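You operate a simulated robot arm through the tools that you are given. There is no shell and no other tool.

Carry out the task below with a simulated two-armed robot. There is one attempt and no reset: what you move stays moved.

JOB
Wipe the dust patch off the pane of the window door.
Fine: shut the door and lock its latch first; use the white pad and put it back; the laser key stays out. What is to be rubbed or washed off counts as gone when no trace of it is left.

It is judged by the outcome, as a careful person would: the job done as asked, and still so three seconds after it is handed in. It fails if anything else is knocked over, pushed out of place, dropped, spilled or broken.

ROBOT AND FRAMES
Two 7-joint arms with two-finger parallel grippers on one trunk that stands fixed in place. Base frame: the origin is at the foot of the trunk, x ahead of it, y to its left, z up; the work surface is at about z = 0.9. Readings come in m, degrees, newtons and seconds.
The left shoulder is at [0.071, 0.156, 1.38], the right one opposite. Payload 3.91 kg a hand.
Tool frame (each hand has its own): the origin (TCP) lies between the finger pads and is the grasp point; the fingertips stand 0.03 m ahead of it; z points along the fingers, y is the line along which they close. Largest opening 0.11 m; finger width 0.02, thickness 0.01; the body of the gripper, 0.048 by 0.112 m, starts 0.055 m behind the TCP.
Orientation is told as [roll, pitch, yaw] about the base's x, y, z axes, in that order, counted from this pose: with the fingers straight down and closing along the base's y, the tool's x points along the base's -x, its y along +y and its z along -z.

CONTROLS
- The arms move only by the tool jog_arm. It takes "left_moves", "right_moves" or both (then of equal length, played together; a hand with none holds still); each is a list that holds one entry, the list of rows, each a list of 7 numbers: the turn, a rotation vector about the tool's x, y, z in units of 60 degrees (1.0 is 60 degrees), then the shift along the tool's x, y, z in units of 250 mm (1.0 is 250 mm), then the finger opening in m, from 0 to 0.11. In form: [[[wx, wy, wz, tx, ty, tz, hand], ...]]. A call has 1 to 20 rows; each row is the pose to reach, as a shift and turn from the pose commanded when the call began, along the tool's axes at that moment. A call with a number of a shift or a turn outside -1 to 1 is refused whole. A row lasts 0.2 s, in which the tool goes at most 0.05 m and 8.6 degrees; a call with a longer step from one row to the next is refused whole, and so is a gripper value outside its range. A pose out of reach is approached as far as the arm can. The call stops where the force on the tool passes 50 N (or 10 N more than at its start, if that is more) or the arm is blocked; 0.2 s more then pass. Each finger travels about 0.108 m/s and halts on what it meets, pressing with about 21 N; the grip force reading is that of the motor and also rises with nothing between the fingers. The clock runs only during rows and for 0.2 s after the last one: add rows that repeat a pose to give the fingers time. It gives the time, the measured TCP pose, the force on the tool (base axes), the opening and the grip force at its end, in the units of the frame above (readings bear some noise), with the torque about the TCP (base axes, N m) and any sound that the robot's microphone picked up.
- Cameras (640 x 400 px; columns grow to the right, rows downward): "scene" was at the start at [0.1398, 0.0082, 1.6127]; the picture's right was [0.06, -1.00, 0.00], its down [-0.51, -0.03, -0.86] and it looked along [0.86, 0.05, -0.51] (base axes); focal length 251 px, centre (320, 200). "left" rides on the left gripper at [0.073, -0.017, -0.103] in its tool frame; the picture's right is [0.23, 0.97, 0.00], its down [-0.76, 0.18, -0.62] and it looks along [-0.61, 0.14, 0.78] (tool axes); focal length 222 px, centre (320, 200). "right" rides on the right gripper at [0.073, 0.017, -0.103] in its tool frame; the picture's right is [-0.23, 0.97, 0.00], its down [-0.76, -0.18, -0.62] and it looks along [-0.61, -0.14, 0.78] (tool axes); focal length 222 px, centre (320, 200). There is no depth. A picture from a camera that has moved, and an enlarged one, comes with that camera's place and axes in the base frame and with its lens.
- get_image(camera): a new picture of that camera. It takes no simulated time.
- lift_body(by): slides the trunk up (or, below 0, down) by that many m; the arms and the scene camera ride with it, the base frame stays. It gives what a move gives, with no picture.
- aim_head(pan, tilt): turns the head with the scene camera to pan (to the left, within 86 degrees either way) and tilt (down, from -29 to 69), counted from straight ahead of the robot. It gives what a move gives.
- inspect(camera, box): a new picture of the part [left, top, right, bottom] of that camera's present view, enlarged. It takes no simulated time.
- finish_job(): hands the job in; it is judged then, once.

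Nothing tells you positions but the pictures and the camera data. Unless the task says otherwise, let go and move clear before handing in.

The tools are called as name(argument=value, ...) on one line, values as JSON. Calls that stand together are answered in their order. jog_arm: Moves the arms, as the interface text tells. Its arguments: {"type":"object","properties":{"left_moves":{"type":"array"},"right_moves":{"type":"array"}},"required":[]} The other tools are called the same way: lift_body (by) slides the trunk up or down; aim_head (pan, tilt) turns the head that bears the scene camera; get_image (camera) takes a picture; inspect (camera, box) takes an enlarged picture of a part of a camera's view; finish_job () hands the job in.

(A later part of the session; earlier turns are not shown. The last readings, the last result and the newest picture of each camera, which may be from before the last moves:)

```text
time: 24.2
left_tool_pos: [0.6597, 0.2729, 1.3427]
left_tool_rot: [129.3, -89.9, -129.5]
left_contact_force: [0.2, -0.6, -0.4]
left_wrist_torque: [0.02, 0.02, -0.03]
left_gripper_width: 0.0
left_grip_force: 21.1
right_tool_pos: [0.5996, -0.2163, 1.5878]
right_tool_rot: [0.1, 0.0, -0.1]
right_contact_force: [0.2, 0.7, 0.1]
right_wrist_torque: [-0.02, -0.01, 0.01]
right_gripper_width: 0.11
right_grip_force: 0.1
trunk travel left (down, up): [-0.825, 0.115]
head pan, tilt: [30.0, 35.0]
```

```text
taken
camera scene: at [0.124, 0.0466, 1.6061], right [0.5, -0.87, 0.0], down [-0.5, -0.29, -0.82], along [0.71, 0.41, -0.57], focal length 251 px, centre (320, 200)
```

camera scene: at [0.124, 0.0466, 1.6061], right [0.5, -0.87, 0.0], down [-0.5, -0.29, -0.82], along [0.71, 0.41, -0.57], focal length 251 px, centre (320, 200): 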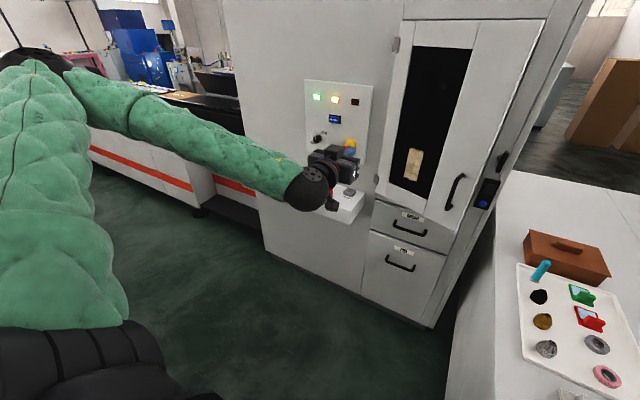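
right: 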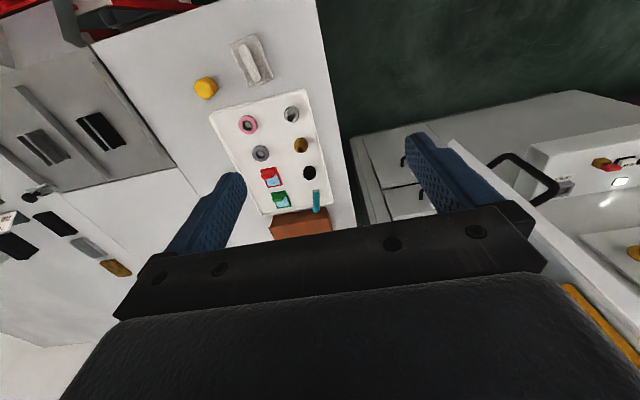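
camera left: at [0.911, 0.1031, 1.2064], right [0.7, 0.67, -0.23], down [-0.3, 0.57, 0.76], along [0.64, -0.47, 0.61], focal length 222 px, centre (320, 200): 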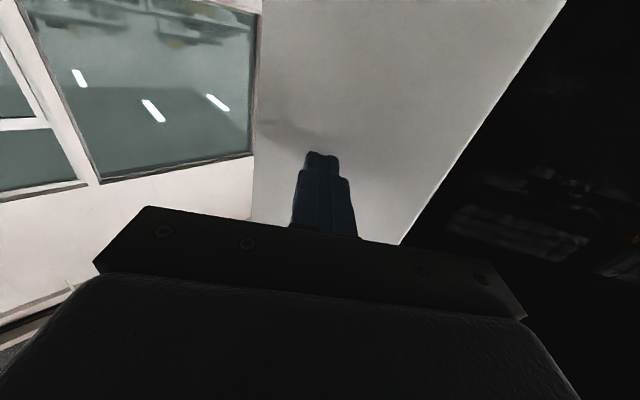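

Both hands are clear. I'll lower the trunk by 0.38 m.

lift_body(by=-0.38)

get_image(camera="scene")

get_image(camera="right")

```text
time: 27.9
left_tool_pos: [0.6615, 0.2732, 0.9619]
left_tool_rot: [104.0, -89.9, -104.2]
left_contact_force: [-0.2, 0.0, 0.2]
left_wrist_torque: [0.01, 0.01, 0.02]
left_gripper_width: 0.0001
left_grip_force: 21.3
right_tool_pos: [0.6023, -0.2166, 1.2067]
right_tool_rot: [0.1, -0.1, 0.0]
right_contact_force: [-0.6, -0.7, 0.0]
right_wrist_torque: [-0.01, 0.0, 0.0]
right_gripper_width: 0.11
right_grip_force: 0.1
trunk travel left (down, up): [-0.445, 0.495]
head pan, tilt: [30.0, 35.0]
```

```text
taken
camera scene: at [0.1258, 0.0467, 1.2262], right [0.5, -0.87, 0.0], down [-0.5, -0.29, -0.82], along [0.71, 0.41, -0.57], focal length 251 px, centre (320, 200)
```

scene: 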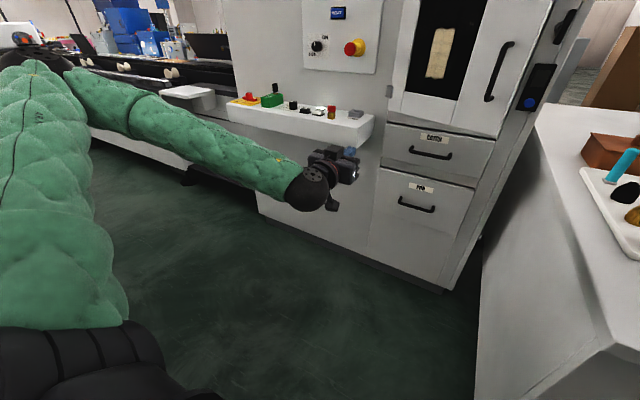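

```text
taken
camera right: at [0.5291, -0.1987, 1.3101], right [0.23, 0.97, 0.0], down [0.76, -0.18, 0.62], along [0.61, -0.14, -0.78], focal length 222 px, centre (320, 200)
```

right: 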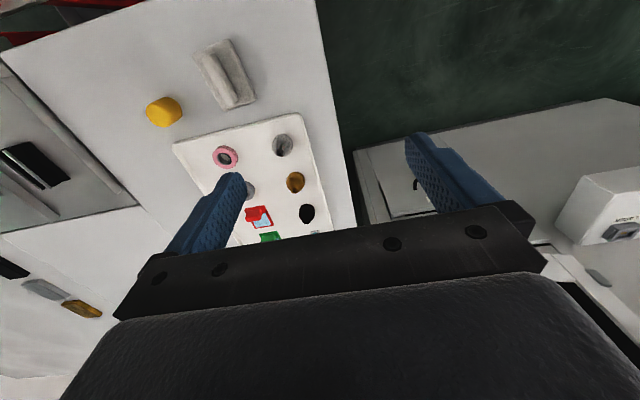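

Now I'll aim the head at the door and raise the left hand to push height.

aim_head(pan=8, tilt=8)

jog_arm(left_moves=[[[0, 0, 0, -0.16, 0, 0, 0.0], [0, 0, 0, -0.33, 0, 0, 0.0], [0, 0, 0, -0.5, 0, 0, 0.0], [0, 0, 0, -0.66, -0.1, 0.05, 0.0], [0, 0, 0, -0.83, -0.2, 0.1, 0.0], [0, 0, 0, -1.0, -0.3, 0.15, 0.0]]])

get_image(camera="scene")

```text
time: 28.8
left_tool_pos: [0.663, 0.2736, 0.9603]
left_tool_rot: [99.1, -89.9, -99.3]
left_contact_force: [0.0, -0.4, -0.9]
left_wrist_torque: [0.03, 0.02, 0.01]
left_gripper_width: 0.0002
left_grip_force: 20.6
right_tool_pos: [0.6022, -0.2165, 1.2064]
right_tool_rot: [0.1, 0.0, -0.1]
right_contact_force: [-1.0, -0.5, -0.5]
right_wrist_torque: [0.01, 0.01, 0.01]
right_gripper_width: 0.1102
right_grip_force: 0.0
trunk travel left (down, up): [-0.445, 0.495]
head pan, tilt: [8.0, 8.0]
```

```text
refused: row 5 steps farther than a row can; nothing moved
```

```text
taken
camera scene: at [0.1414, 0.0156, 1.2694], right [0.14, -0.99, 0.0], down [-0.14, -0.02, -0.99], along [0.98, 0.14, -0.14], focal length 251 px, centre (320, 200)
```

scene: 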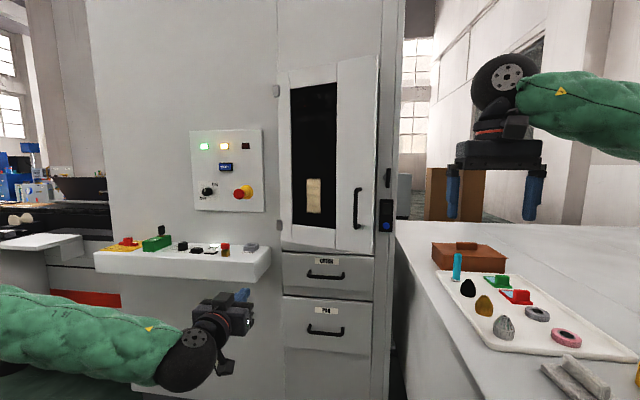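

jog_arm(left_moves=[[[0, 0, 0, -0.16, 0, 0, 0.0], [0, 0, 0, -0.32, 0, 0, 0.0], [0, 0, 0, -0.48, 0, 0, 0.0], [0, 0, 0, -0.64, 0, 0, 0.0], [0, 0, 0, -0.8, -0.05, 0.03, 0.0], [0, 0, 0, -0.9, -0.2, 0.06, 0.0], [0, 0, 0, -1.0, -0.36, 0.09, 0.0]]])

get_image(camera="scene")

```text
time: 30.4
left_tool_pos: [0.6845, 0.1814, 1.2138]
left_tool_rot: [94.6, -89.8, -94.8]
left_contact_force: [0.2, -0.8, -0.3]
left_wrist_torque: [0.01, 0.02, 0.02]
left_gripper_width: 0.0
left_grip_force: 21.3
right_tool_pos: [0.6027, -0.2172, 1.2048]
right_tool_rot: [0.2, 0.0, -0.1]
right_contact_force: [-0.4, -0.3, -0.2]
right_wrist_torque: [0.01, -0.03, -0.01]
right_gripper_width: 0.1101
right_grip_force: 0.1
trunk travel left (down, up): [-0.445, 0.495]
head pan, tilt: [8.0, 8.0]
```

```text
taken
camera scene: at [0.1412, 0.014, 1.2694], right [0.14, -0.99, 0.0], down [-0.14, -0.02, -0.99], along [0.98, 0.14, -0.14], focal length 251 px, centre (320, 200)
```

scene: 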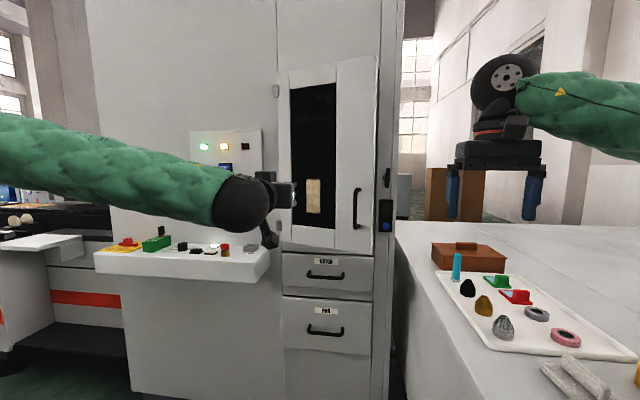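

jog_arm(left_moves=[[[0, 0, 0, -0.04, -0.09, 0.13, 0.0], [0, 0, 0, -0.08, -0.18, 0.26, 0.0], [0, 0, 0, -0.12, -0.27, 0.4, 0.0], [0, 0, 0, -0.16, -0.36, 0.54, 0.0], [0, 0, 0, -0.2, -0.46, 0.68, 0.0], [0, 0, 0, -0.24, -0.56, 0.82, 0.0]]])

get_image(camera="scene")

```text
time: 31.8
left_tool_pos: [0.8825, 0.0514, 1.2632]
left_tool_rot: [83.6, -89.6, -83.8]
left_contact_force: [2.8, -0.6, -7.8]
left_wrist_torque: [0.04, -0.63, 0.05]
left_gripper_width: 0.0
left_grip_force: 20.7
left hand out of reach, approached as far as the arm can: row 6
right_tool_pos: [0.599, -0.2175, 1.208]
right_tool_rot: [0.0, -0.2, -0.3]
right_contact_force: [-2.4, -0.4, 2.0]
right_wrist_torque: [0.09, -0.15, -0.02]
right_gripper_width: 0.11
right_grip_force: 0.0
trunk travel left (down, up): [-0.445, 0.495]
head pan, tilt: [8.0, 8.0]
```

```text
taken
camera scene: at [0.1393, 0.0151, 1.2695], right [0.14, -0.99, 0.0], down [-0.14, -0.02, -0.99], along [0.98, 0.14, -0.14], focal length 251 px, centre (320, 200)
```

scene: 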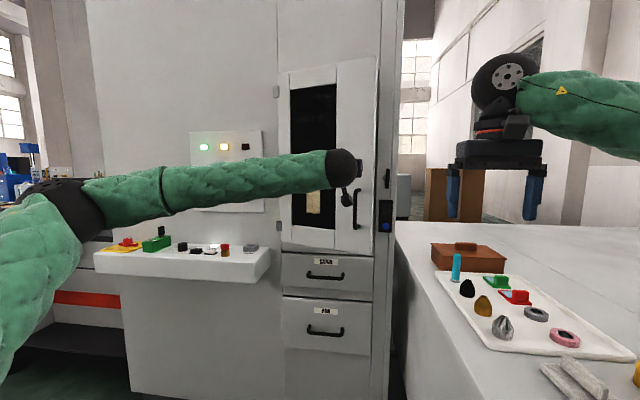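

The readings show a small force; I'll check whether that's just motion settling by holding still.

jog_arm(left_moves=[[[0, 0, 0, 0, 0, 0, 0.0], [0, 0, 0, 0, 0, 0, 0.0]]])

aim_head(pan=40, tilt=20)

get_image(camera="scene")

get_image(camera="left")

```text
time: 32.4
left_tool_pos: [0.8859, 0.0515, 1.2623]
left_tool_rot: [40.6, -89.9, -40.9]
left_contact_force: [0.8, 0.4, 0.5]
left_wrist_torque: [0.01, -0.01, -0.03]
left_gripper_width: 0.0
left_grip_force: 20.5
right_tool_pos: [0.603, -0.2165, 1.2048]
right_tool_rot: [-0.1, 0.0, -0.1]
right_contact_force: [-0.5, 0.1, 0.0]
right_wrist_torque: [0.02, 0.0, 0.01]
right_gripper_width: 0.11
right_grip_force: 0.0
trunk travel left (down, up): [-0.445, 0.495]
head pan, tilt: [8.0, 8.0]
```

```text
time: 33.4
left_tool_pos: [0.8835, 0.0513, 1.2626]
left_tool_rot: [102.0, -89.9, -102.1]
left_contact_force: [-0.1, -0.1, 0.6]
left_wrist_torque: [-0.02, 0.0, 0.02]
left_gripper_width: 0.0
left_grip_force: 21.0
right_tool_pos: [0.6017, -0.2156, 1.2061]
right_tool_rot: [0.0, 0.2, -0.1]
right_contact_force: [-0.5, -0.1, -0.7]
right_wrist_torque: [-0.01, 0.0, 0.01]
right_gripper_width: 0.1098
right_grip_force: 0.1
trunk travel left (down, up): [-0.445, 0.495]
head pan, tilt: [40.0, 20.0]
```

```text
taken
camera scene: at [0.1212, 0.0623, 1.25], right [0.64, -0.77, 0.0], down [-0.26, -0.22, -0.94], along [0.72, 0.6, -0.34], focal length 251 px, centre (320, 200)
```

scene: 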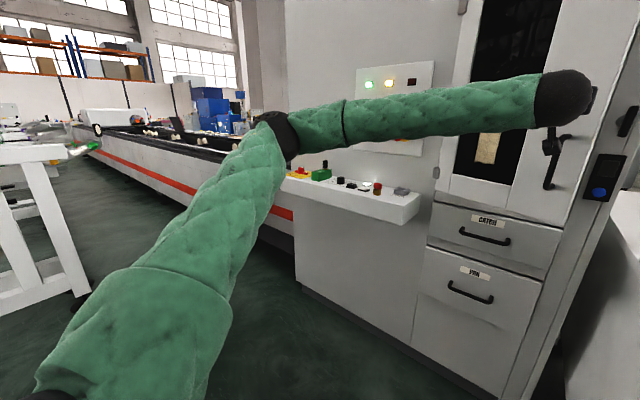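

```text
taken
camera left: at [0.781, 0.035, 1.1907], right [0.0, 0.97, -0.23], down [-0.62, 0.18, 0.76], along [0.78, 0.14, 0.61], focal length 222 px, centre (320, 200)
```

left: 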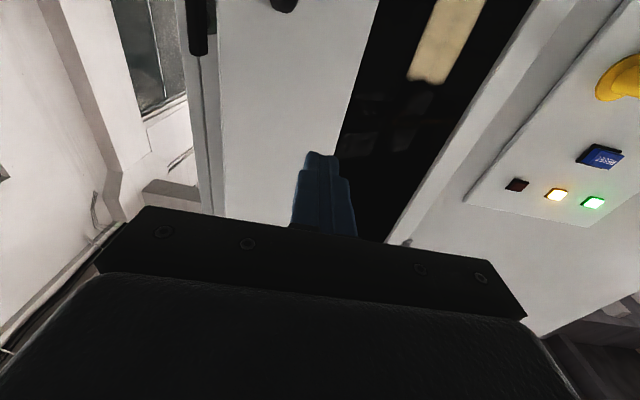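

The arm isn't touching anything; the elbow again sits at the same spot relative to the shoulder. I'll test small forward steps while yawing the tool in line with the forearm.

jog_arm(left_moves=[[[0.1, 0, 0, 0, 0, 0, 0.0], [0.2, 0, 0, 0, 0, 0.02, 0.0], [0.3, 0, 0, 0, 0, 0.05, 0.0], [0.4, 0, 0, 0, 0, 0.1, 0.0], [0.5, 0, 0, 0, 0, 0.15, 0.0], [0.5, 0, 0, 0, 0, 0.22, 0.0], [0.5, 0, 0, 0, 0, 0.3, 0.0], [0.5, 0, 0, 0, 0, 0.38, 0.0], [0.5, 0, 0, 0, 0, 0.46, 0.0]]])

get_image(camera="scene")

```text
time: 35.4
left_tool_pos: [1.0011, 0.0523, 1.2612]
left_tool_rot: [-19.6, -89.7, -10.5]
left_contact_force: [-0.2, 0.6, -0.5]
left_wrist_torque: [-0.01, 0.0, -0.02]
left_gripper_width: 0.0
left_grip_force: 21.1
right_tool_pos: [0.6046, -0.2149, 1.206]
right_tool_rot: [0.0, 0.2, -0.1]
right_contact_force: [0.6, 0.2, -0.1]
right_wrist_torque: [-0.02, 0.02, -0.02]
right_gripper_width: 0.11
right_grip_force: 0.0
trunk travel left (down, up): [-0.445, 0.495]
head pan, tilt: [40.0, 20.0]
```

```text
taken
camera scene: at [0.1231, 0.0633, 1.2496], right [0.64, -0.77, 0.0], down [-0.26, -0.22, -0.94], along [0.72, 0.6, -0.34], focal length 251 px, centre (320, 200)
```

scene: 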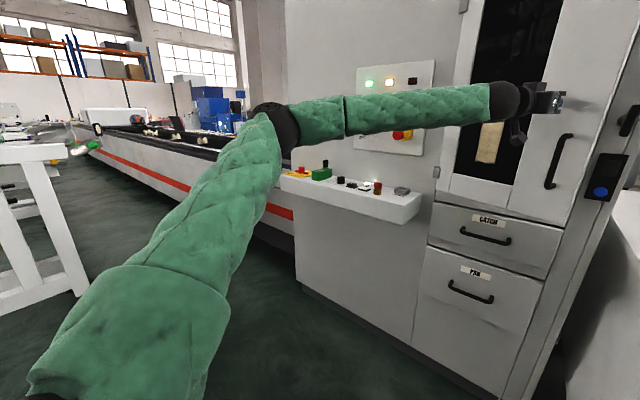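

No limit flagged this time at (1.00, 0.05). I'll keep pushing slowly in +x.

jog_arm(left_moves=[[[0, 0, 0, 0, 0.014, 0.038, 0.0], [0, 0, 0, 0, 0.028, 0.076, 0.0], [0, 0, 0, 0, 0.042, 0.114, 0.0], [0, 0, 0, 0, 0.056, 0.152, 0.0], [0, 0, 0, 0, 0.07, 0.19, 0.0], [0, 0, 0, 0, 0.085, 0.228, 0.0]]])

get_image(camera="scene")

```text
time: 36.8
left_tool_pos: [1.0169, 0.0616, 1.2617]
left_tool_rot: [60.0, -89.9, -90.2]
left_contact_force: [0.0, -1.1, 0.4]
left_wrist_torque: [0.01, 0.01, 0.0]
left_gripper_width: 0.0
left_grip_force: 21.0
left hand out of reach, approached as far as the arm can: row 1, 2, 3, 4, 5, 6
right_tool_pos: [0.6027, -0.2163, 1.2059]
right_tool_rot: [0.1, 0.1, -0.1]
right_contact_force: [-0.5, 0.0, 0.4]
right_wrist_torque: [0.03, 0.01, 0.03]
right_gripper_width: 0.1099
right_grip_force: 0.0
trunk travel left (down, up): [-0.445, 0.495]
head pan, tilt: [40.0, 20.0]
```

```text
taken
camera scene: at [0.1212, 0.0624, 1.2499], right [0.64, -0.77, 0.0], down [-0.26, -0.22, -0.94], along [0.72, 0.6, -0.34], focal length 251 px, centre (320, 200)
```

scene: 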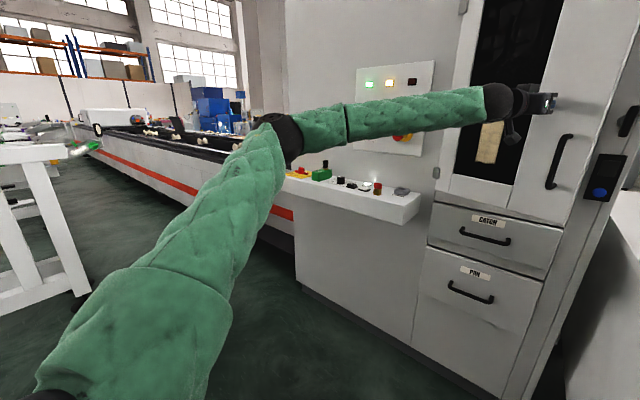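

The reach behaves like a fixed elbow sphere: the elbow stays about 0.2 m above the shoulder and only swings sideways. I'll retract and run one free-space test, lowering the left hand well below the shoulder, to learn whether the elbow can drop.

jog_arm(left_moves=[[[0, 0, 0, 0, 0, -0.15, 0.0], [-0.1, 0, 0, 0, 0, -0.3, 0.0], [-0.2, 0, 0, 0, 0.05, -0.45, 0.0], [-0.3, 0, 0, 0, 0.1, -0.6, 0.0], [-0.4, 0, 0, 0, 0.2, -0.7, 0.0], [-0.5, 0, 0, 0, 0.3, -0.8, 0.0]]])

get_image(camera="scene")

```text
time: 38.2
left_tool_pos: [0.8838, 0.2256, 1.264]
left_tool_rot: [125.5, -89.9, -125.6]
left_contact_force: [-0.2, 0.4, 0.3]
left_wrist_torque: [0.02, 0.02, -0.02]
left_gripper_width: 0.0
left_grip_force: 21.1
right_tool_pos: [0.6011, -0.2168, 1.2078]
right_tool_rot: [0.0, -0.1, -0.2]
right_contact_force: [-0.1, 0.2, 0.6]
right_wrist_torque: [-0.02, 0.0, 0.01]
right_gripper_width: 0.1099
right_grip_force: 0.0
trunk travel left (down, up): [-0.445, 0.495]
head pan, tilt: [40.0, 20.0]
```

```text
taken
camera scene: at [0.1202, 0.0625, 1.2501], right [0.64, -0.77, 0.0], down [-0.26, -0.22, -0.94], along [0.72, 0.6, -0.34], focal length 251 px, centre (320, 200)
```

scene: 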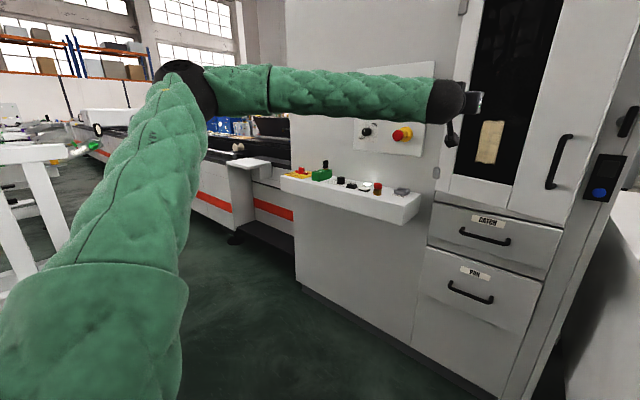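

The elbow does change elevation (35° here). I'll retract slightly and lower the hand to see how far the elbow follows down.

jog_arm(left_moves=[[[0, 0, 0, 0, 0, -0.15, 0.0], [0, 0, 0, 0, 0, -0.3, 0.0], [0, 0, 0, 0.15, 0, -0.4, 0.0], [0, 0, 0, 0.3, 0, -0.4, 0.0], [0, 0, 0, 0.45, 0, -0.4, 0.0], [0, 0, 0, 0.6, 0, -0.4, 0.0], [0, 0, 0, 0.75, 0, -0.4, 0.0], [0, 0, 0, 0.9, 0, -0.4, 0.0], [0, 0, 0, 1.0, 0, -0.4, 0.0]]])

get_image(camera="scene")

```text
time: 40.2
left_tool_pos: [0.7831, 0.2285, 1.0132]
left_tool_rot: [117.8, -89.9, -118.0]
left_contact_force: [-0.2, -0.3, 0.4]
left_wrist_torque: [-0.04, 0.01, -0.03]
left_gripper_width: 0.0
left_grip_force: 21.2
right_tool_pos: [0.603, -0.2166, 1.2057]
right_tool_rot: [0.2, 0.1, -0.1]
right_contact_force: [0.7, 0.6, -0.2]
right_wrist_torque: [0.0, 0.01, -0.04]
right_gripper_width: 0.11
right_grip_force: 0.0
trunk travel left (down, up): [-0.445, 0.495]
head pan, tilt: [40.0, 20.0]
```

```text
taken
camera scene: at [0.1215, 0.0627, 1.2499], right [0.64, -0.77, 0.0], down [-0.26, -0.22, -0.94], along [0.72, 0.6, -0.34], focal length 251 px, centre (320, 200)
```

scene: 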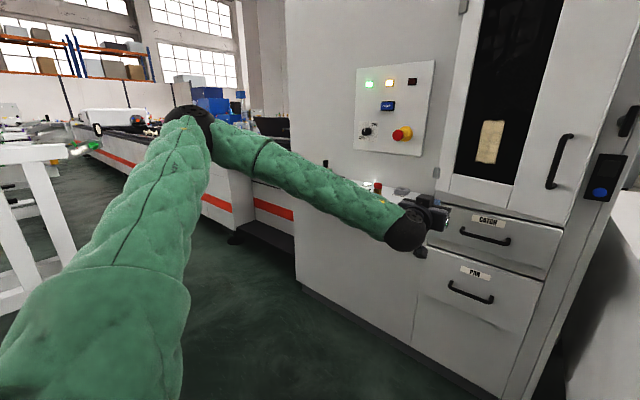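

jog_arm(left_moves=[[[0, 0, 0, 0.15, 0, 0, 0.0], [0, 0, 0, 0.3, 0, 0, 0.0], [0, 0, 0, 0.45, 0, 0, 0.0], [0, 0, 0, 0.6, 0, 0, 0.0], [0, 0, 0, 0.75, 0, 0, 0.0], [0, 0, 0, 0.9, 0, 0, 0.0], [0, 0, 0, 1.0, 0, 0, 0.0]]])

get_image(camera="scene")

```text
time: 41.8
left_tool_pos: [0.783, 0.2279, 0.7613]
left_tool_rot: [88.5, -89.9, -88.7]
left_contact_force: [-0.4, -0.3, 0.5]
left_wrist_torque: [0.0, -0.01, 0.0]
left_gripper_width: 0.0
left_grip_force: 21.1
right_tool_pos: [0.6026, -0.2155, 1.2054]
right_tool_rot: [0.2, 0.0, -0.1]
right_contact_force: [0.4, 0.3, -0.4]
right_wrist_torque: [0.01, 0.01, 0.03]
right_gripper_width: 0.1102
right_grip_force: 0.0
trunk travel left (down, up): [-0.445, 0.495]
head pan, tilt: [40.0, 20.0]
```

```text
taken
camera scene: at [0.1213, 0.0622, 1.2499], right [0.64, -0.77, 0.0], down [-0.26, -0.22, -0.94], along [0.72, 0.6, -0.34], focal length 251 px, centre (320, 200)
```

scene: 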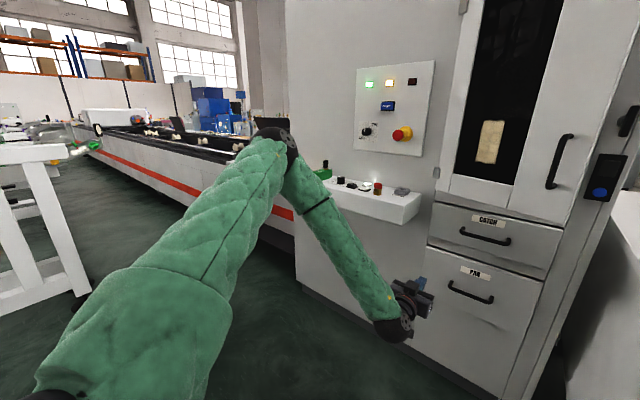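

The elbow stops at the same corner again, so I take these as true shoulder limits: left reaches farthest for y ≥ 0.13, right for y ≤ -0.13. I'll look at the latch and door level-on before going on.

aim_head(pan=-6, tilt=0)

get_image(camera="scene")

inspect(camera="scene", box=[310, 180, 370, 230])

```text
time: 42.9
left_tool_pos: [0.7847, 0.2268, 0.7616]
left_tool_rot: [89.6, -89.9, -89.7]
left_contact_force: [0.3, -0.7, -0.1]
left_wrist_torque: [-0.02, 0.02, 0.02]
left_gripper_width: 0.0001
left_grip_force: 21.0
right_tool_pos: [0.6023, -0.217, 1.2064]
right_tool_rot: [0.1, 0.1, -0.1]
right_contact_force: [-0.3, 0.3, 0.5]
right_wrist_torque: [-0.01, 0.0, 0.02]
right_gripper_width: 0.1101
right_grip_force: 0.0
trunk travel left (down, up): [-0.445, 0.495]
head pan, tilt: [-6.0, 0.0]
```

```text
taken
camera scene: at [0.1394, -0.0068, 1.2822], right [-0.1, -0.99, 0.0], down [0.0, 0.0, -1.0], along [0.99, -0.1, 0.0], focal length 251 px, centre (320, 200)
```

scene: 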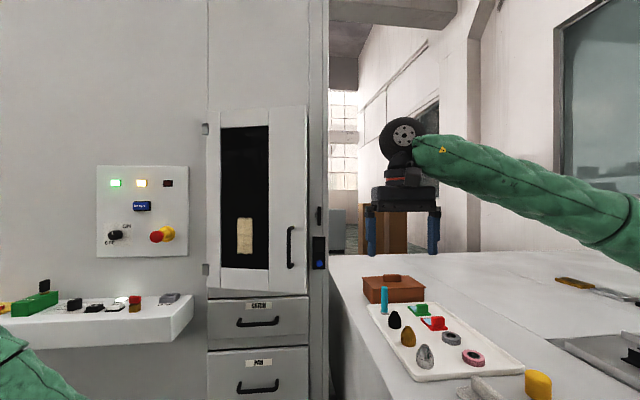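

```text
8.00 times, centred on (340, 205) of scene
camera zoom: at [0.1394, -0.0068, 1.2822], right [-0.1, -0.99, 0.0], down [0.0, 0.0, -1.0], along [0.99, -0.1, 0.0], focal length 2008 px, centre (160, 160)
```

zoom: 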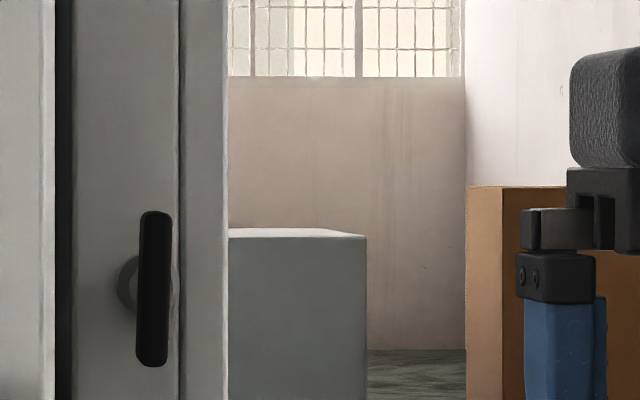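

The latch bar measures about 0.075 m long, vertical, near x≈1.10, y≈-0.104, z≈1.22. Reach looks tight, so I'll test once more whether the elbow limit is hard by lowering the left hand further in free space.

jog_arm(left_moves=[[[0, 0, 0, 0.1, 0, 0, 0.0], [0, 0, 0, 0.2, 0, 0, 0.0], [0, 0, 0, 0.3, 0, 0, 0.0], [0, 0, 0, 0.4, 0, 0, 0.0]]])

aim_head(pan=40, tilt=20)

get_image(camera="scene")

```text
time: 43.9
left_tool_pos: [0.7737, 0.2653, 0.7313]
left_tool_rot: [57.4, -89.9, -57.6]
left_contact_force: [0.0, 0.6, 0.1]
left_wrist_torque: [0.0, -0.01, 0.0]
left_gripper_width: 0.0
left_grip_force: 21.2
left hand out of reach, approached as far as the arm can: row 1, 2, 3, 4
right_tool_pos: [0.6014, -0.2173, 1.2069]
right_tool_rot: [0.1, 0.1, -0.1]
right_contact_force: [0.2, -0.5, -0.2]
right_wrist_torque: [0.01, 0.05, -0.01]
right_gripper_width: 0.1101
right_grip_force: 0.0
trunk travel left (down, up): [-0.445, 0.495]
head pan, tilt: [-6.0, 0.0]
```

```text
time: 45.0
left_tool_pos: [0.7738, 0.2659, 0.7325]
left_tool_rot: [54.6, -89.9, -54.9]
left_contact_force: [0.1, 0.0, 0.3]
left_wrist_torque: [-0.03, -0.03, 0.02]
left_gripper_width: 0.0004
left_grip_force: 21.3
right_tool_pos: [0.6014, -0.2159, 1.2055]
right_tool_rot: [0.0, 0.1, -0.1]
right_contact_force: [-0.2, 0.9, 0.3]
right_wrist_torque: [0.01, 0.01, -0.01]
right_gripper_width: 0.1101
right_grip_force: 0.1
trunk travel left (down, up): [-0.445, 0.495]
head pan, tilt: [40.0, 20.0]
```

```text
taken
camera scene: at [0.1212, 0.0624, 1.25], right [0.64, -0.77, 0.0], down [-0.26, -0.22, -0.94], along [0.72, 0.6, -0.34], focal length 251 px, centre (320, 200)
```

scene: 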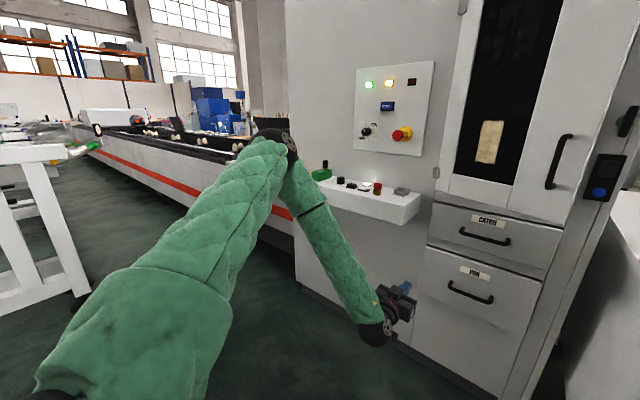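

All eight limit points fit one fixed elbow point, giving a solid reach model (tip radius about 0.73 m around (0.50, ±0.51)). The best place to push the door shut is its top frame strip (z≈1.585, y≈0.15). I'll raise the left hand and trunk for that.

jog_arm(left_moves=[[[0, 0, 0, -0.16, 0, 0, 0.0], [0, 0, 0, -0.32, 0, 0, 0.0], [0, 0, 0, -0.48, 0, 0, 0.0], [0, 0, 0, -0.64, 0, 0, 0.0], [0, 0, 0, -0.8, 0, 0, 0.0], [0, 0, 0, -0.96, 0, 0, 0.0]]])

lift_body(by=0.4)

aim_head(pan=8, tilt=10)

get_image(camera="scene")

```text
time: 46.4
left_tool_pos: [0.7705, 0.2607, 0.9725]
left_tool_rot: [107.0, -89.9, -107.2]
left_contact_force: [0.6, 0.4, -0.6]
left_wrist_torque: [-0.01, 0.02, 0.03]
left_gripper_width: 0.0001
left_grip_force: 20.8
right_tool_pos: [0.6003, -0.2174, 1.2066]
right_tool_rot: [0.2, 0.0, -0.1]
right_contact_force: [0.2, 0.1, -0.3]
right_wrist_torque: [0.0, -0.03, 0.0]
right_gripper_width: 0.1102
right_grip_force: 0.1
trunk travel left (down, up): [-0.445, 0.495]
head pan, tilt: [40.0, 20.0]
```

```text
time: 50.3
left_tool_pos: [0.7717, 0.2614, 1.3722]
left_tool_rot: [90.9, -89.9, -90.9]
left_contact_force: [0.8, -0.6, -0.3]
left_wrist_torque: [0.0, 0.02, -0.04]
left_gripper_width: 0.0001
left_grip_force: 20.9
right_tool_pos: [0.6023, -0.2161, 1.6071]
right_tool_rot: [0.2, 0.2, -0.1]
right_contact_force: [-0.2, 0.0, 0.0]
right_wrist_torque: [0.04, 0.0, -0.02]
right_gripper_width: 0.11
right_grip_force: 0.1
trunk travel left (down, up): [-0.845, 0.095]
head pan, tilt: [40.0, 20.0]
```

```text
time: 51.2
left_tool_pos: [0.7723, 0.2615, 1.3724]
left_tool_rot: [99.3, -89.9, -99.4]
left_contact_force: [0.5, 0.4, -0.2]
left_wrist_torque: [-0.03, 0.03, -0.04]
left_gripper_width: 0.0
left_grip_force: 20.6
right_tool_pos: [0.6029, -0.216, 1.6061]
right_tool_rot: [0.1, -0.1, -0.2]
right_contact_force: [0.4, 0.4, 0.2]
right_wrist_torque: [-0.01, 0.0, -0.01]
right_gripper_width: 0.11
right_grip_force: 0.0
trunk travel left (down, up): [-0.845, 0.095]
head pan, tilt: [8.0, 10.0]
```

```text
taken
camera scene: at [0.1419, 0.0157, 1.6662], right [0.14, -0.99, 0.0], down [-0.17, -0.02, -0.98], along [0.97, 0.14, -0.17], focal length 251 px, centre (320, 200)
```

scene: 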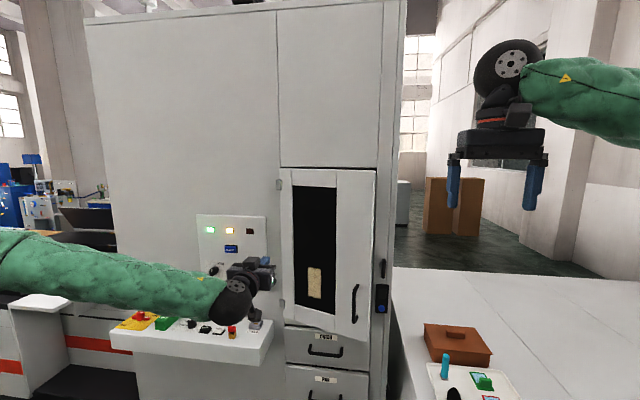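

The door's top strip spans z≈1.55–1.617. I'll move the left hand in front of it at y≈0.15.

jog_arm(left_moves=[[[0, 0, 0, -0.14, -0.02, 0.0, 0.0], [0, 0, 0, -0.28, -0.06, 0.0, 0.0], [0, 0, 0, -0.42, -0.12, 0.06, 0.0], [0, 0, 0, -0.56, -0.2, 0.14, 0.0], [0, 0, 0, -0.7, -0.28, 0.22, 0.0], [0.1, 0, 0, -0.8, -0.36, 0.3, 0.0], [0.2, 0, 0, -0.84, -0.446, 0.4, 0.0], [0.33, 0, 0, -0.84, -0.446, 0.45, 0.0]]])

get_image(camera="scene")

get_image(camera="left")

```text
time: 53.0
left_tool_pos: [0.8851, 0.1504, 1.5829]
left_tool_rot: [-33.0, -90.0, 12.9]
left_contact_force: [-0.2, -0.4, 0.0]
left_wrist_torque: [0.01, 0.01, -0.03]
left_gripper_width: 0.0001
left_grip_force: 21.2
right_tool_pos: [0.6044, -0.2162, 1.6064]
right_tool_rot: [0.0, 0.1, 0.0]
right_contact_force: [0.0, -0.1, -0.8]
right_wrist_torque: [0.0, -0.02, -0.01]
right_gripper_width: 0.1099
right_grip_force: 0.0
trunk travel left (down, up): [-0.845, 0.095]
head pan, tilt: [8.0, 10.0]
```

```text
taken
camera scene: at [0.1428, 0.0172, 1.6662], right [0.14, -0.99, 0.0], down [-0.17, -0.03, -0.98], along [0.98, 0.14, -0.17], focal length 251 px, centre (320, 200)
```

scene: 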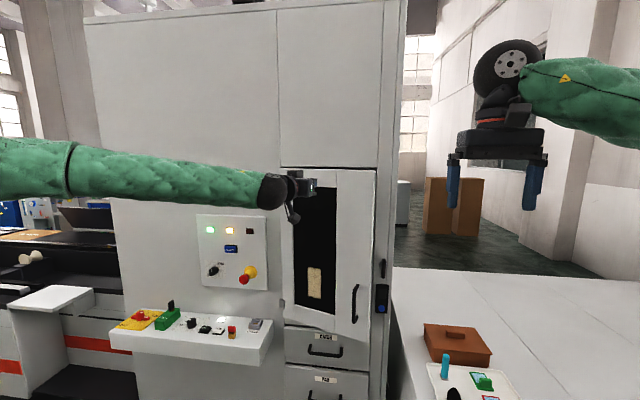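

```text
taken
camera left: at [0.7829, 0.1699, 1.5102], right [0.33, 0.91, -0.23], down [-0.52, 0.38, 0.76], along [0.78, -0.14, 0.61], focal length 222 px, centre (320, 200)
```

left: 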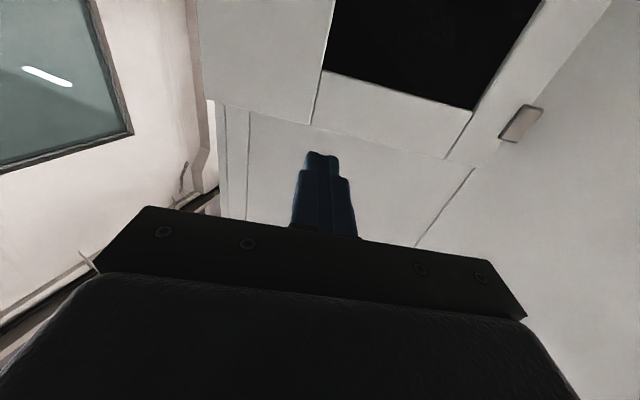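

The tip is aimed at the strip above the pane. I'll push straight ahead, slowing near contact; the call stops by itself if the force is high.

jog_arm(left_moves=[[[0, 0, 0, 0, 0.041, 0.113, 0.0], [0, 0, 0, 0, 0.082, 0.225, 0.0], [0, 0, 0, 0, 0.123, 0.338, 0.0], [0, 0, 0, 0, 0.158, 0.432, 0.0], [0, 0, 0, 0, 0.185, 0.507, 0.0], [0, 0, 0, 0, 0.206, 0.563, 0.0], [0, 0, 0, 0, 0.226, 0.62, 0.0], [0, 0, 0, 0, 0.247, 0.676, 0.0], [0, 0, 0, 0, 0.268, 0.732, 0.0]]])

get_image(camera="scene")

get_image(camera="left")

```text
time: 55.0
left_tool_pos: [1.0813, 0.1498, 1.5821]
left_tool_rot: [18.2, -90.0, -38.2]
left_contact_force: [0.4, 0.1, -0.2]
left_wrist_torque: [0.01, 0.0, 0.0]
left_gripper_width: 0.0
left_grip_force: 21.4
right_tool_pos: [0.6032, -0.2156, 1.6056]
right_tool_rot: [0.2, 0.0, -0.1]
right_contact_force: [-0.5, -0.1, -0.7]
right_wrist_torque: [-0.01, 0.01, 0.0]
right_gripper_width: 0.1102
right_grip_force: 0.1
trunk travel left (down, up): [-0.845, 0.095]
head pan, tilt: [8.0, 10.0]
```

```text
taken
camera scene: at [0.1433, 0.0156, 1.6661], right [0.14, -0.99, 0.0], down [-0.17, -0.02, -0.98], along [0.97, 0.14, -0.17], focal length 251 px, centre (320, 200)
```

scene: 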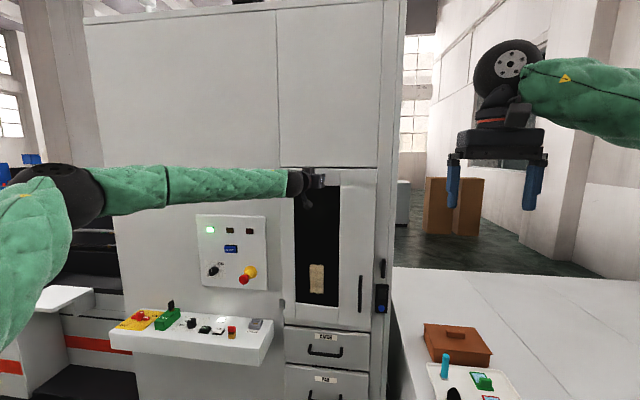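

```text
taken
camera left: at [0.9779, 0.1695, 1.5079], right [0.33, 0.92, -0.23], down [-0.52, 0.38, 0.76], along [0.78, -0.13, 0.61], focal length 222 px, centre (320, 200)
```

left: 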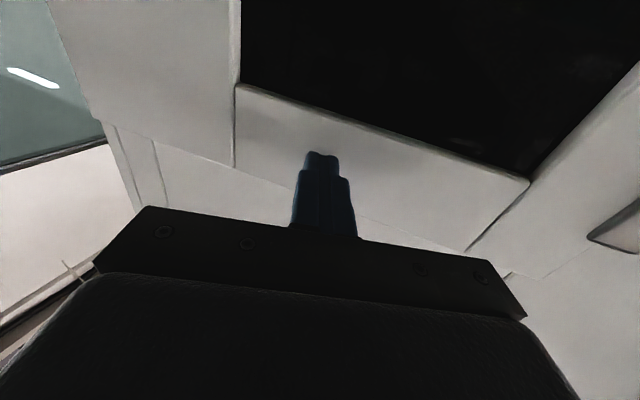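

The amber lamp went out, so the door seems (nearly) shut. I'll press a little further to seat it.

jog_arm(left_moves=[[[0, 0, 0, 0, 0.01, 0.03, 0.0], [0, 0, 0, 0, 0.02, 0.06, 0.0], [0, 0, 0, 0, 0.03, 0.09, 0.0], [0, 0, 0, 0, 0.04, 0.12, 0.0]]])

inspect(camera="scene", box=[270, 150, 400, 350])

inspect(camera="scene", box=[190, 205, 280, 295])

```text
time: 56.0
left_tool_pos: [1.0948, 0.156, 1.5828]
left_tool_rot: [111.6, -89.9, -131.7]
left_contact_force: [-1.5, -0.5, 1.1]
left_wrist_torque: [0.0, 0.0, -0.03]
left_gripper_width: 0.0
left_grip_force: 21.1
left hand out of reach, approached as far as the arm can: row 2, 3, 4
right_tool_pos: [0.6013, -0.2172, 1.6063]
right_tool_rot: [0.1, -0.1, -0.1]
right_contact_force: [0.3, 0.6, 0.0]
right_wrist_torque: [0.0, -0.02, 0.04]
right_gripper_width: 0.1098
right_grip_force: 0.2
trunk travel left (down, up): [-0.845, 0.095]
head pan, tilt: [8.0, 10.0]
```

```text
2.00 times, centred on (335, 250) of scene
camera zoom: at [0.1416, 0.0155, 1.6663], right [0.14, -0.99, 0.0], down [-0.17, -0.02, -0.98], along [0.98, 0.14, -0.17], focal length 502 px, centre (290, 100)
```

zoom: 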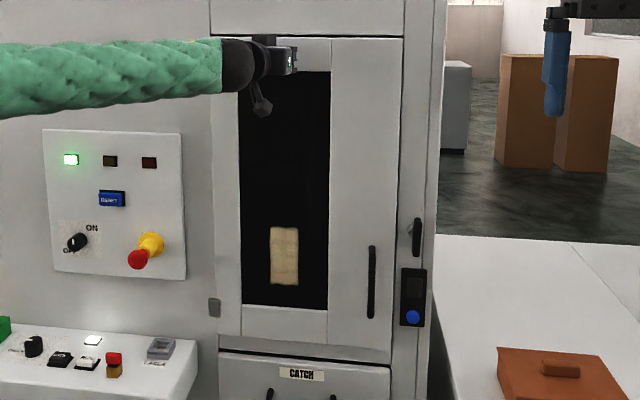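

```text
4.44 times, centred on (235, 250) of scene
camera zoom: at [0.1416, 0.0155, 1.6663], right [0.14, -0.99, 0.0], down [-0.17, -0.02, -0.98], along [0.98, 0.14, -0.17], focal length 1116 px, centre (698, -22)
```

zoom: 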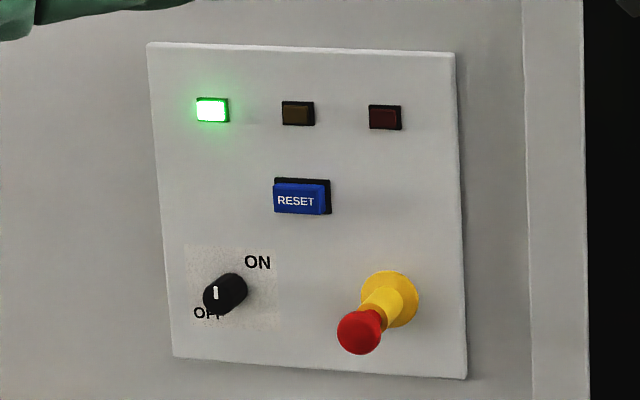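

The door's lower edge isn't quite parallel to the drawer edge yet, so it may still be a few degrees open. Let me look closer.

inspect(camera="scene", box=[275, 155, 385, 225])

inspect(camera="scene", box=[275, 270, 395, 350])

get_image(camera="left")

```text
5.71 times, centred on (330, 190) of scene
camera zoom: at [0.1416, 0.0155, 1.6663], right [0.14, -0.99, 0.0], down [-0.17, -0.02, -0.98], along [0.98, 0.14, -0.17], focal length 1434 px, centre (263, 257)
```

zoom: 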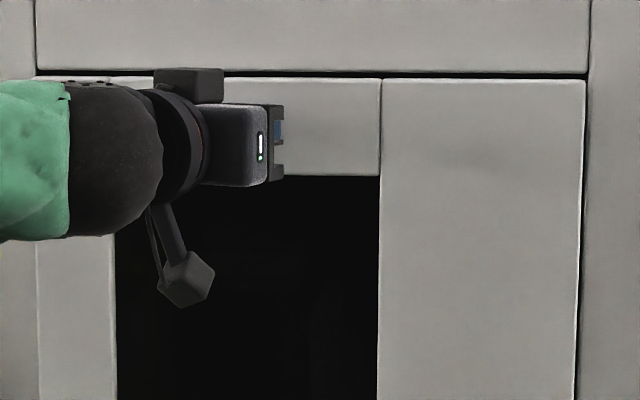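

```text
5.00 times, centred on (335, 310) of scene
camera zoom: at [0.1416, 0.0155, 1.6663], right [0.14, -0.99, 0.0], down [-0.17, -0.02, -0.98], along [0.98, 0.14, -0.17], focal length 1255 px, centre (245, -350)
```

zoom: 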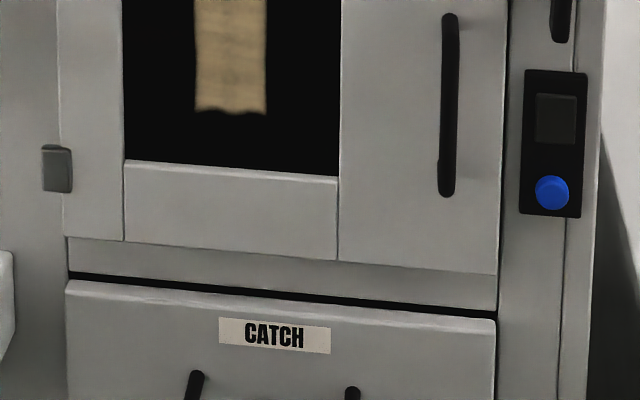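

```text
taken
camera left: at [0.9922, 0.1766, 1.51], right [0.33, 0.92, -0.23], down [-0.53, 0.38, 0.76], along [0.78, -0.14, 0.61], focal length 222 px, centre (320, 200)
```

left: 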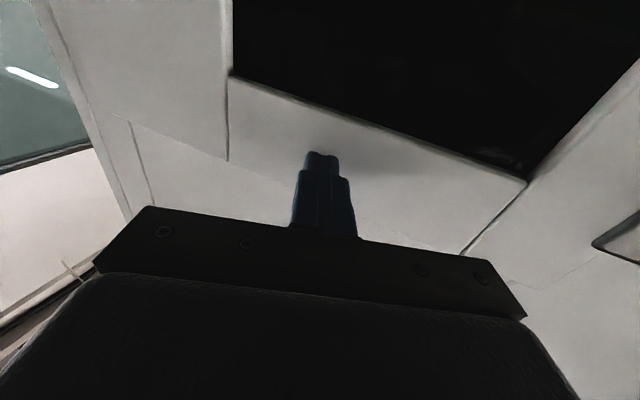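

The door is now shut: its lower edge is parallel to the frame and the amber lamp is out. I'll retract the left hand and check that the door stays shut.

jog_arm(left_moves=[[[0, 0, 0, 0, 0, -0.1, 0.0], [0, 0, 0, 0, 0, -0.25, 0.0], [0, 0, 0, 0, 0, -0.4, 0.0], [-0.08, 0, 0, 0, 0.05, -0.55, 0.0], [-0.2, 0, 0, 0, 0.1, -0.7, 0.0], [-0.33, 0, 0, 0, 0.15, -0.85, 0.0], [-0.33, 0, 0, 0, 0.2, -1.0, 0.0]]])

lift_body(by=-0.36)

aim_head(pan=0, tilt=5)

get_image(camera="scene")

inspect(camera="scene", box=[250, 100, 370, 310])

```text
time: 57.6
left_tool_pos: [0.8726, 0.2918, 1.583]
left_tool_rot: [-159.8, -89.9, 159.7]
left_contact_force: [-0.5, -0.5, -1.4]
left_wrist_torque: [0.01, 0.0, 0.01]
left_gripper_width: 0.0
left_grip_force: 20.9
right_tool_pos: [0.6005, -0.2133, 1.6079]
right_tool_rot: [0.0, -0.1, -0.1]
right_contact_force: [-0.6, 0.5, 0.1]
right_wrist_torque: [-0.02, -0.02, -0.02]
right_gripper_width: 0.1101
right_grip_force: 0.0
trunk travel left (down, up): [-0.845, 0.095]
head pan, tilt: [8.0, 10.0]
```

```text
time: 61.1
left_tool_pos: [0.8763, 0.2899, 1.2223]
left_tool_rot: [105.2, -89.9, -105.3]
left_contact_force: [0.3, -0.4, 1.0]
left_wrist_torque: [0.0, 0.0, 0.04]
left_gripper_width: 0.0
left_grip_force: 21.5
right_tool_pos: [0.6027, -0.2161, 1.2463]
right_tool_rot: [0.2, 0.0, -0.1]
right_contact_force: [0.5, 0.2, 0.5]
right_wrist_torque: [0.0, -0.02, -0.01]
right_gripper_width: 0.1099
right_grip_force: 0.0
trunk travel left (down, up): [-0.485, 0.455]
head pan, tilt: [8.0, 10.0]
```

```text
time: 61.8
left_tool_pos: [0.8765, 0.29, 1.2222]
left_tool_rot: [96.0, -90.0, -96.2]
left_contact_force: [-0.4, -0.1, -0.1]
left_wrist_torque: [-0.03, -0.01, 0.03]
left_gripper_width: 0.0001
left_grip_force: 21.3
right_tool_pos: [0.6014, -0.2145, 1.2454]
right_tool_rot: [0.1, 0.1, -0.2]
right_contact_force: [0.2, 0.2, 0.1]
right_wrist_torque: [-0.01, 0.02, 0.01]
right_gripper_width: 0.1103
right_grip_force: 0.1
trunk travel left (down, up): [-0.485, 0.455]
head pan, tilt: [0.0, 5.0]
```

```text
taken
camera scene: at [0.1417, 0.0027, 1.3143], right [0.0, -1.0, 0.0], down [-0.09, 0.0, -1.0], along [1.0, 0.0, -0.09], focal length 251 px, centre (320, 200)
```

scene: 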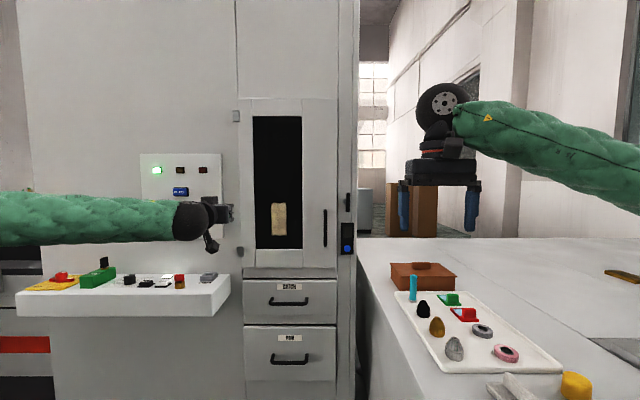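

```text
1.90 times, centred on (310, 205) of scene
camera zoom: at [0.1417, 0.0027, 1.3143], right [0.0, -1.0, 0.0], down [-0.09, 0.0, -1.0], along [1.0, 0.0, -0.09], focal length 478 px, centre (339, 190)
```

zoom: 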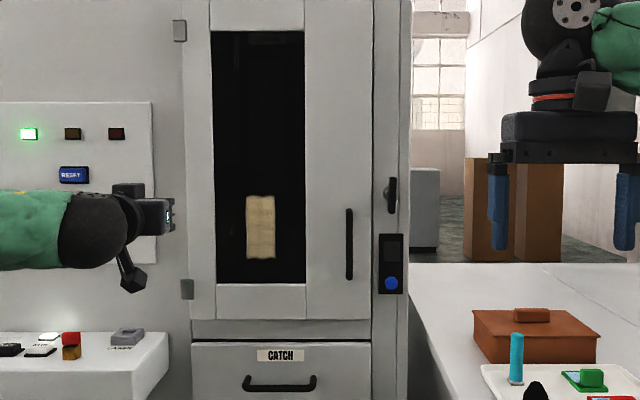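

The door stays shut on its own; its face is at x≈1.125 and the dust patch at y 0.138–0.197, z 1.08–1.22. Now I'll bring the right hand forward, turn it to point ahead with its fingers closed, and look at the latch closely.

jog_arm(right_moves=[[[0, -0.14, 0, -0.1, 0, 0, 0.08], [0, -0.28, 0, -0.2, 0, 0, 0.05], [0, -0.42, 0, -0.3, 0, 0, 0.02], [0, -0.56, 0, -0.4, 0, 0, 0.0], [0, -0.7, 0, -0.5, 0, 0, 0.0], [0, -0.84, 0, -0.6, 0, 0, 0.0], [0, -0.98, 0, -0.7, 0, 0, 0.0]]])

jog_arm(right_moves=[[[0, -0.13, 0, 0, 0, 0, 0.0], [0, -0.26, 0, 0, 0, 0, 0.0], [0, -0.39, 0, 0, 0, 0, 0.0], [0, -0.52, 0, 0, 0, 0, 0.0]]])

get_image(camera="scene")

get_image(camera="right")

```text
time: 63.4
left_tool_pos: [0.8762, 0.2896, 1.2221]
left_tool_rot: [82.3, -89.8, -82.4]
left_contact_force: [-0.5, 0.3, 0.7]
left_wrist_torque: [-0.01, -0.02, -0.02]
left_gripper_width: 0.0
left_grip_force: 20.7
right_tool_pos: [0.778, -0.2149, 1.2467]
right_tool_rot: [0.0, -58.8, -0.1]
right_contact_force: [-0.4, 0.0, -0.1]
right_wrist_torque: [0.01, 0.03, 0.01]
right_gripper_width: 0.0003
right_grip_force: 20.6
trunk travel left (down, up): [-0.485, 0.455]
head pan, tilt: [0.0, 5.0]
```

```text
time: 64.4
left_tool_pos: [0.8754, 0.2892, 1.222]
left_tool_rot: [85.2, -90.0, -85.3]
left_contact_force: [-0.2, 0.3, -0.2]
left_wrist_torque: [-0.01, 0.02, 0.0]
left_gripper_width: 0.0
left_grip_force: 20.9
right_tool_pos: [0.7764, -0.2166, 1.2464]
right_tool_rot: [128.6, -89.9, -128.7]
right_contact_force: [-0.2, -0.5, -0.8]
right_wrist_torque: [-0.01, 0.01, -0.01]
right_gripper_width: 0.0
right_grip_force: 21.4
trunk travel left (down, up): [-0.485, 0.455]
head pan, tilt: [0.0, 5.0]
```

```text
taken
camera scene: at [0.1419, 0.0024, 1.3143], right [0.0, -1.0, 0.0], down [-0.09, 0.0, -1.0], along [1.0, 0.0, -0.09], focal length 251 px, centre (320, 200)
```

scene: 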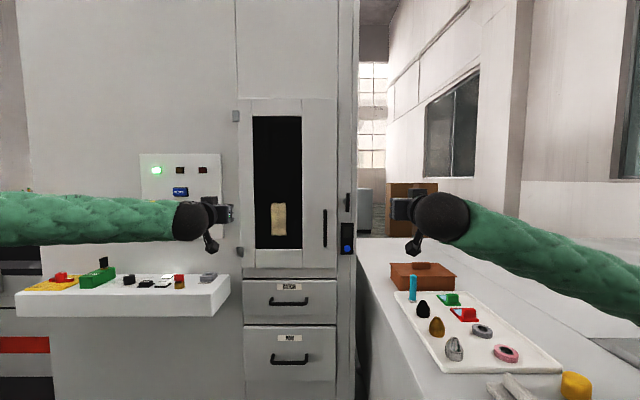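

```text
taken
camera right: at [0.6737, -0.1988, 1.1744], right [0.0, 0.97, 0.23], down [-0.62, -0.18, 0.76], along [0.78, -0.14, 0.61], focal length 222 px, centre (320, 200)
```

right: 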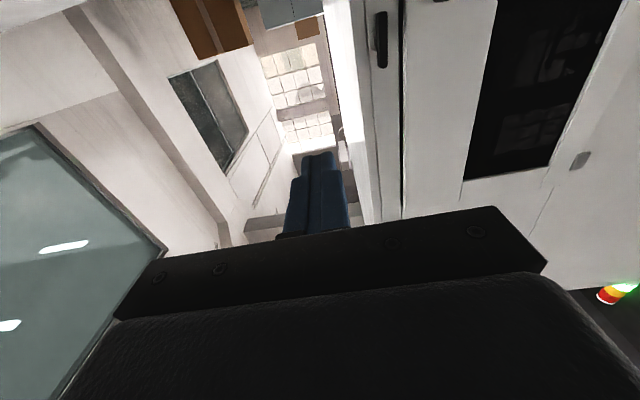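

inspect(camera="right", box=[340, 0, 440, 100])

inspect(camera="scene", box=[325, 180, 375, 260])

```text
4.00 times, centred on (390, 50) of right
camera zoom: at [0.6737, -0.1988, 1.1744], right [0.0, 0.97, 0.23], down [-0.62, -0.18, 0.76], along [0.78, -0.14, 0.61], focal length 888 px, centre (40, 800)
```

zoom: 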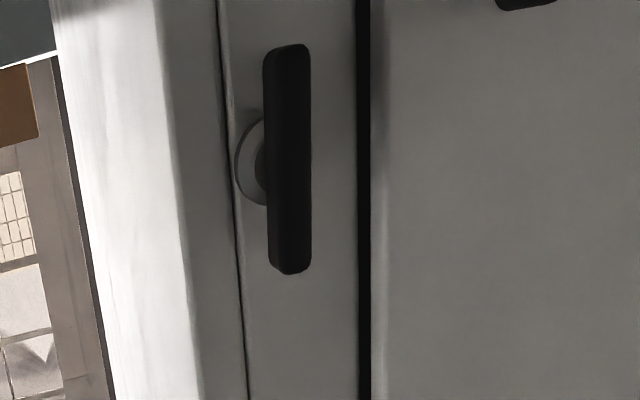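

```text
5.00 times, centred on (350, 220) of scene
camera zoom: at [0.1419, 0.0024, 1.3143], right [0.0, -1.0, 0.0], down [-0.09, 0.0, -1.0], along [1.0, 0.0, -0.09], focal length 1255 px, centre (170, 100)
```

zoom: 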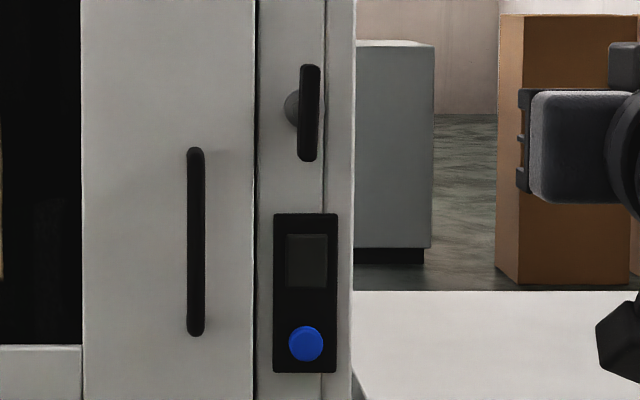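

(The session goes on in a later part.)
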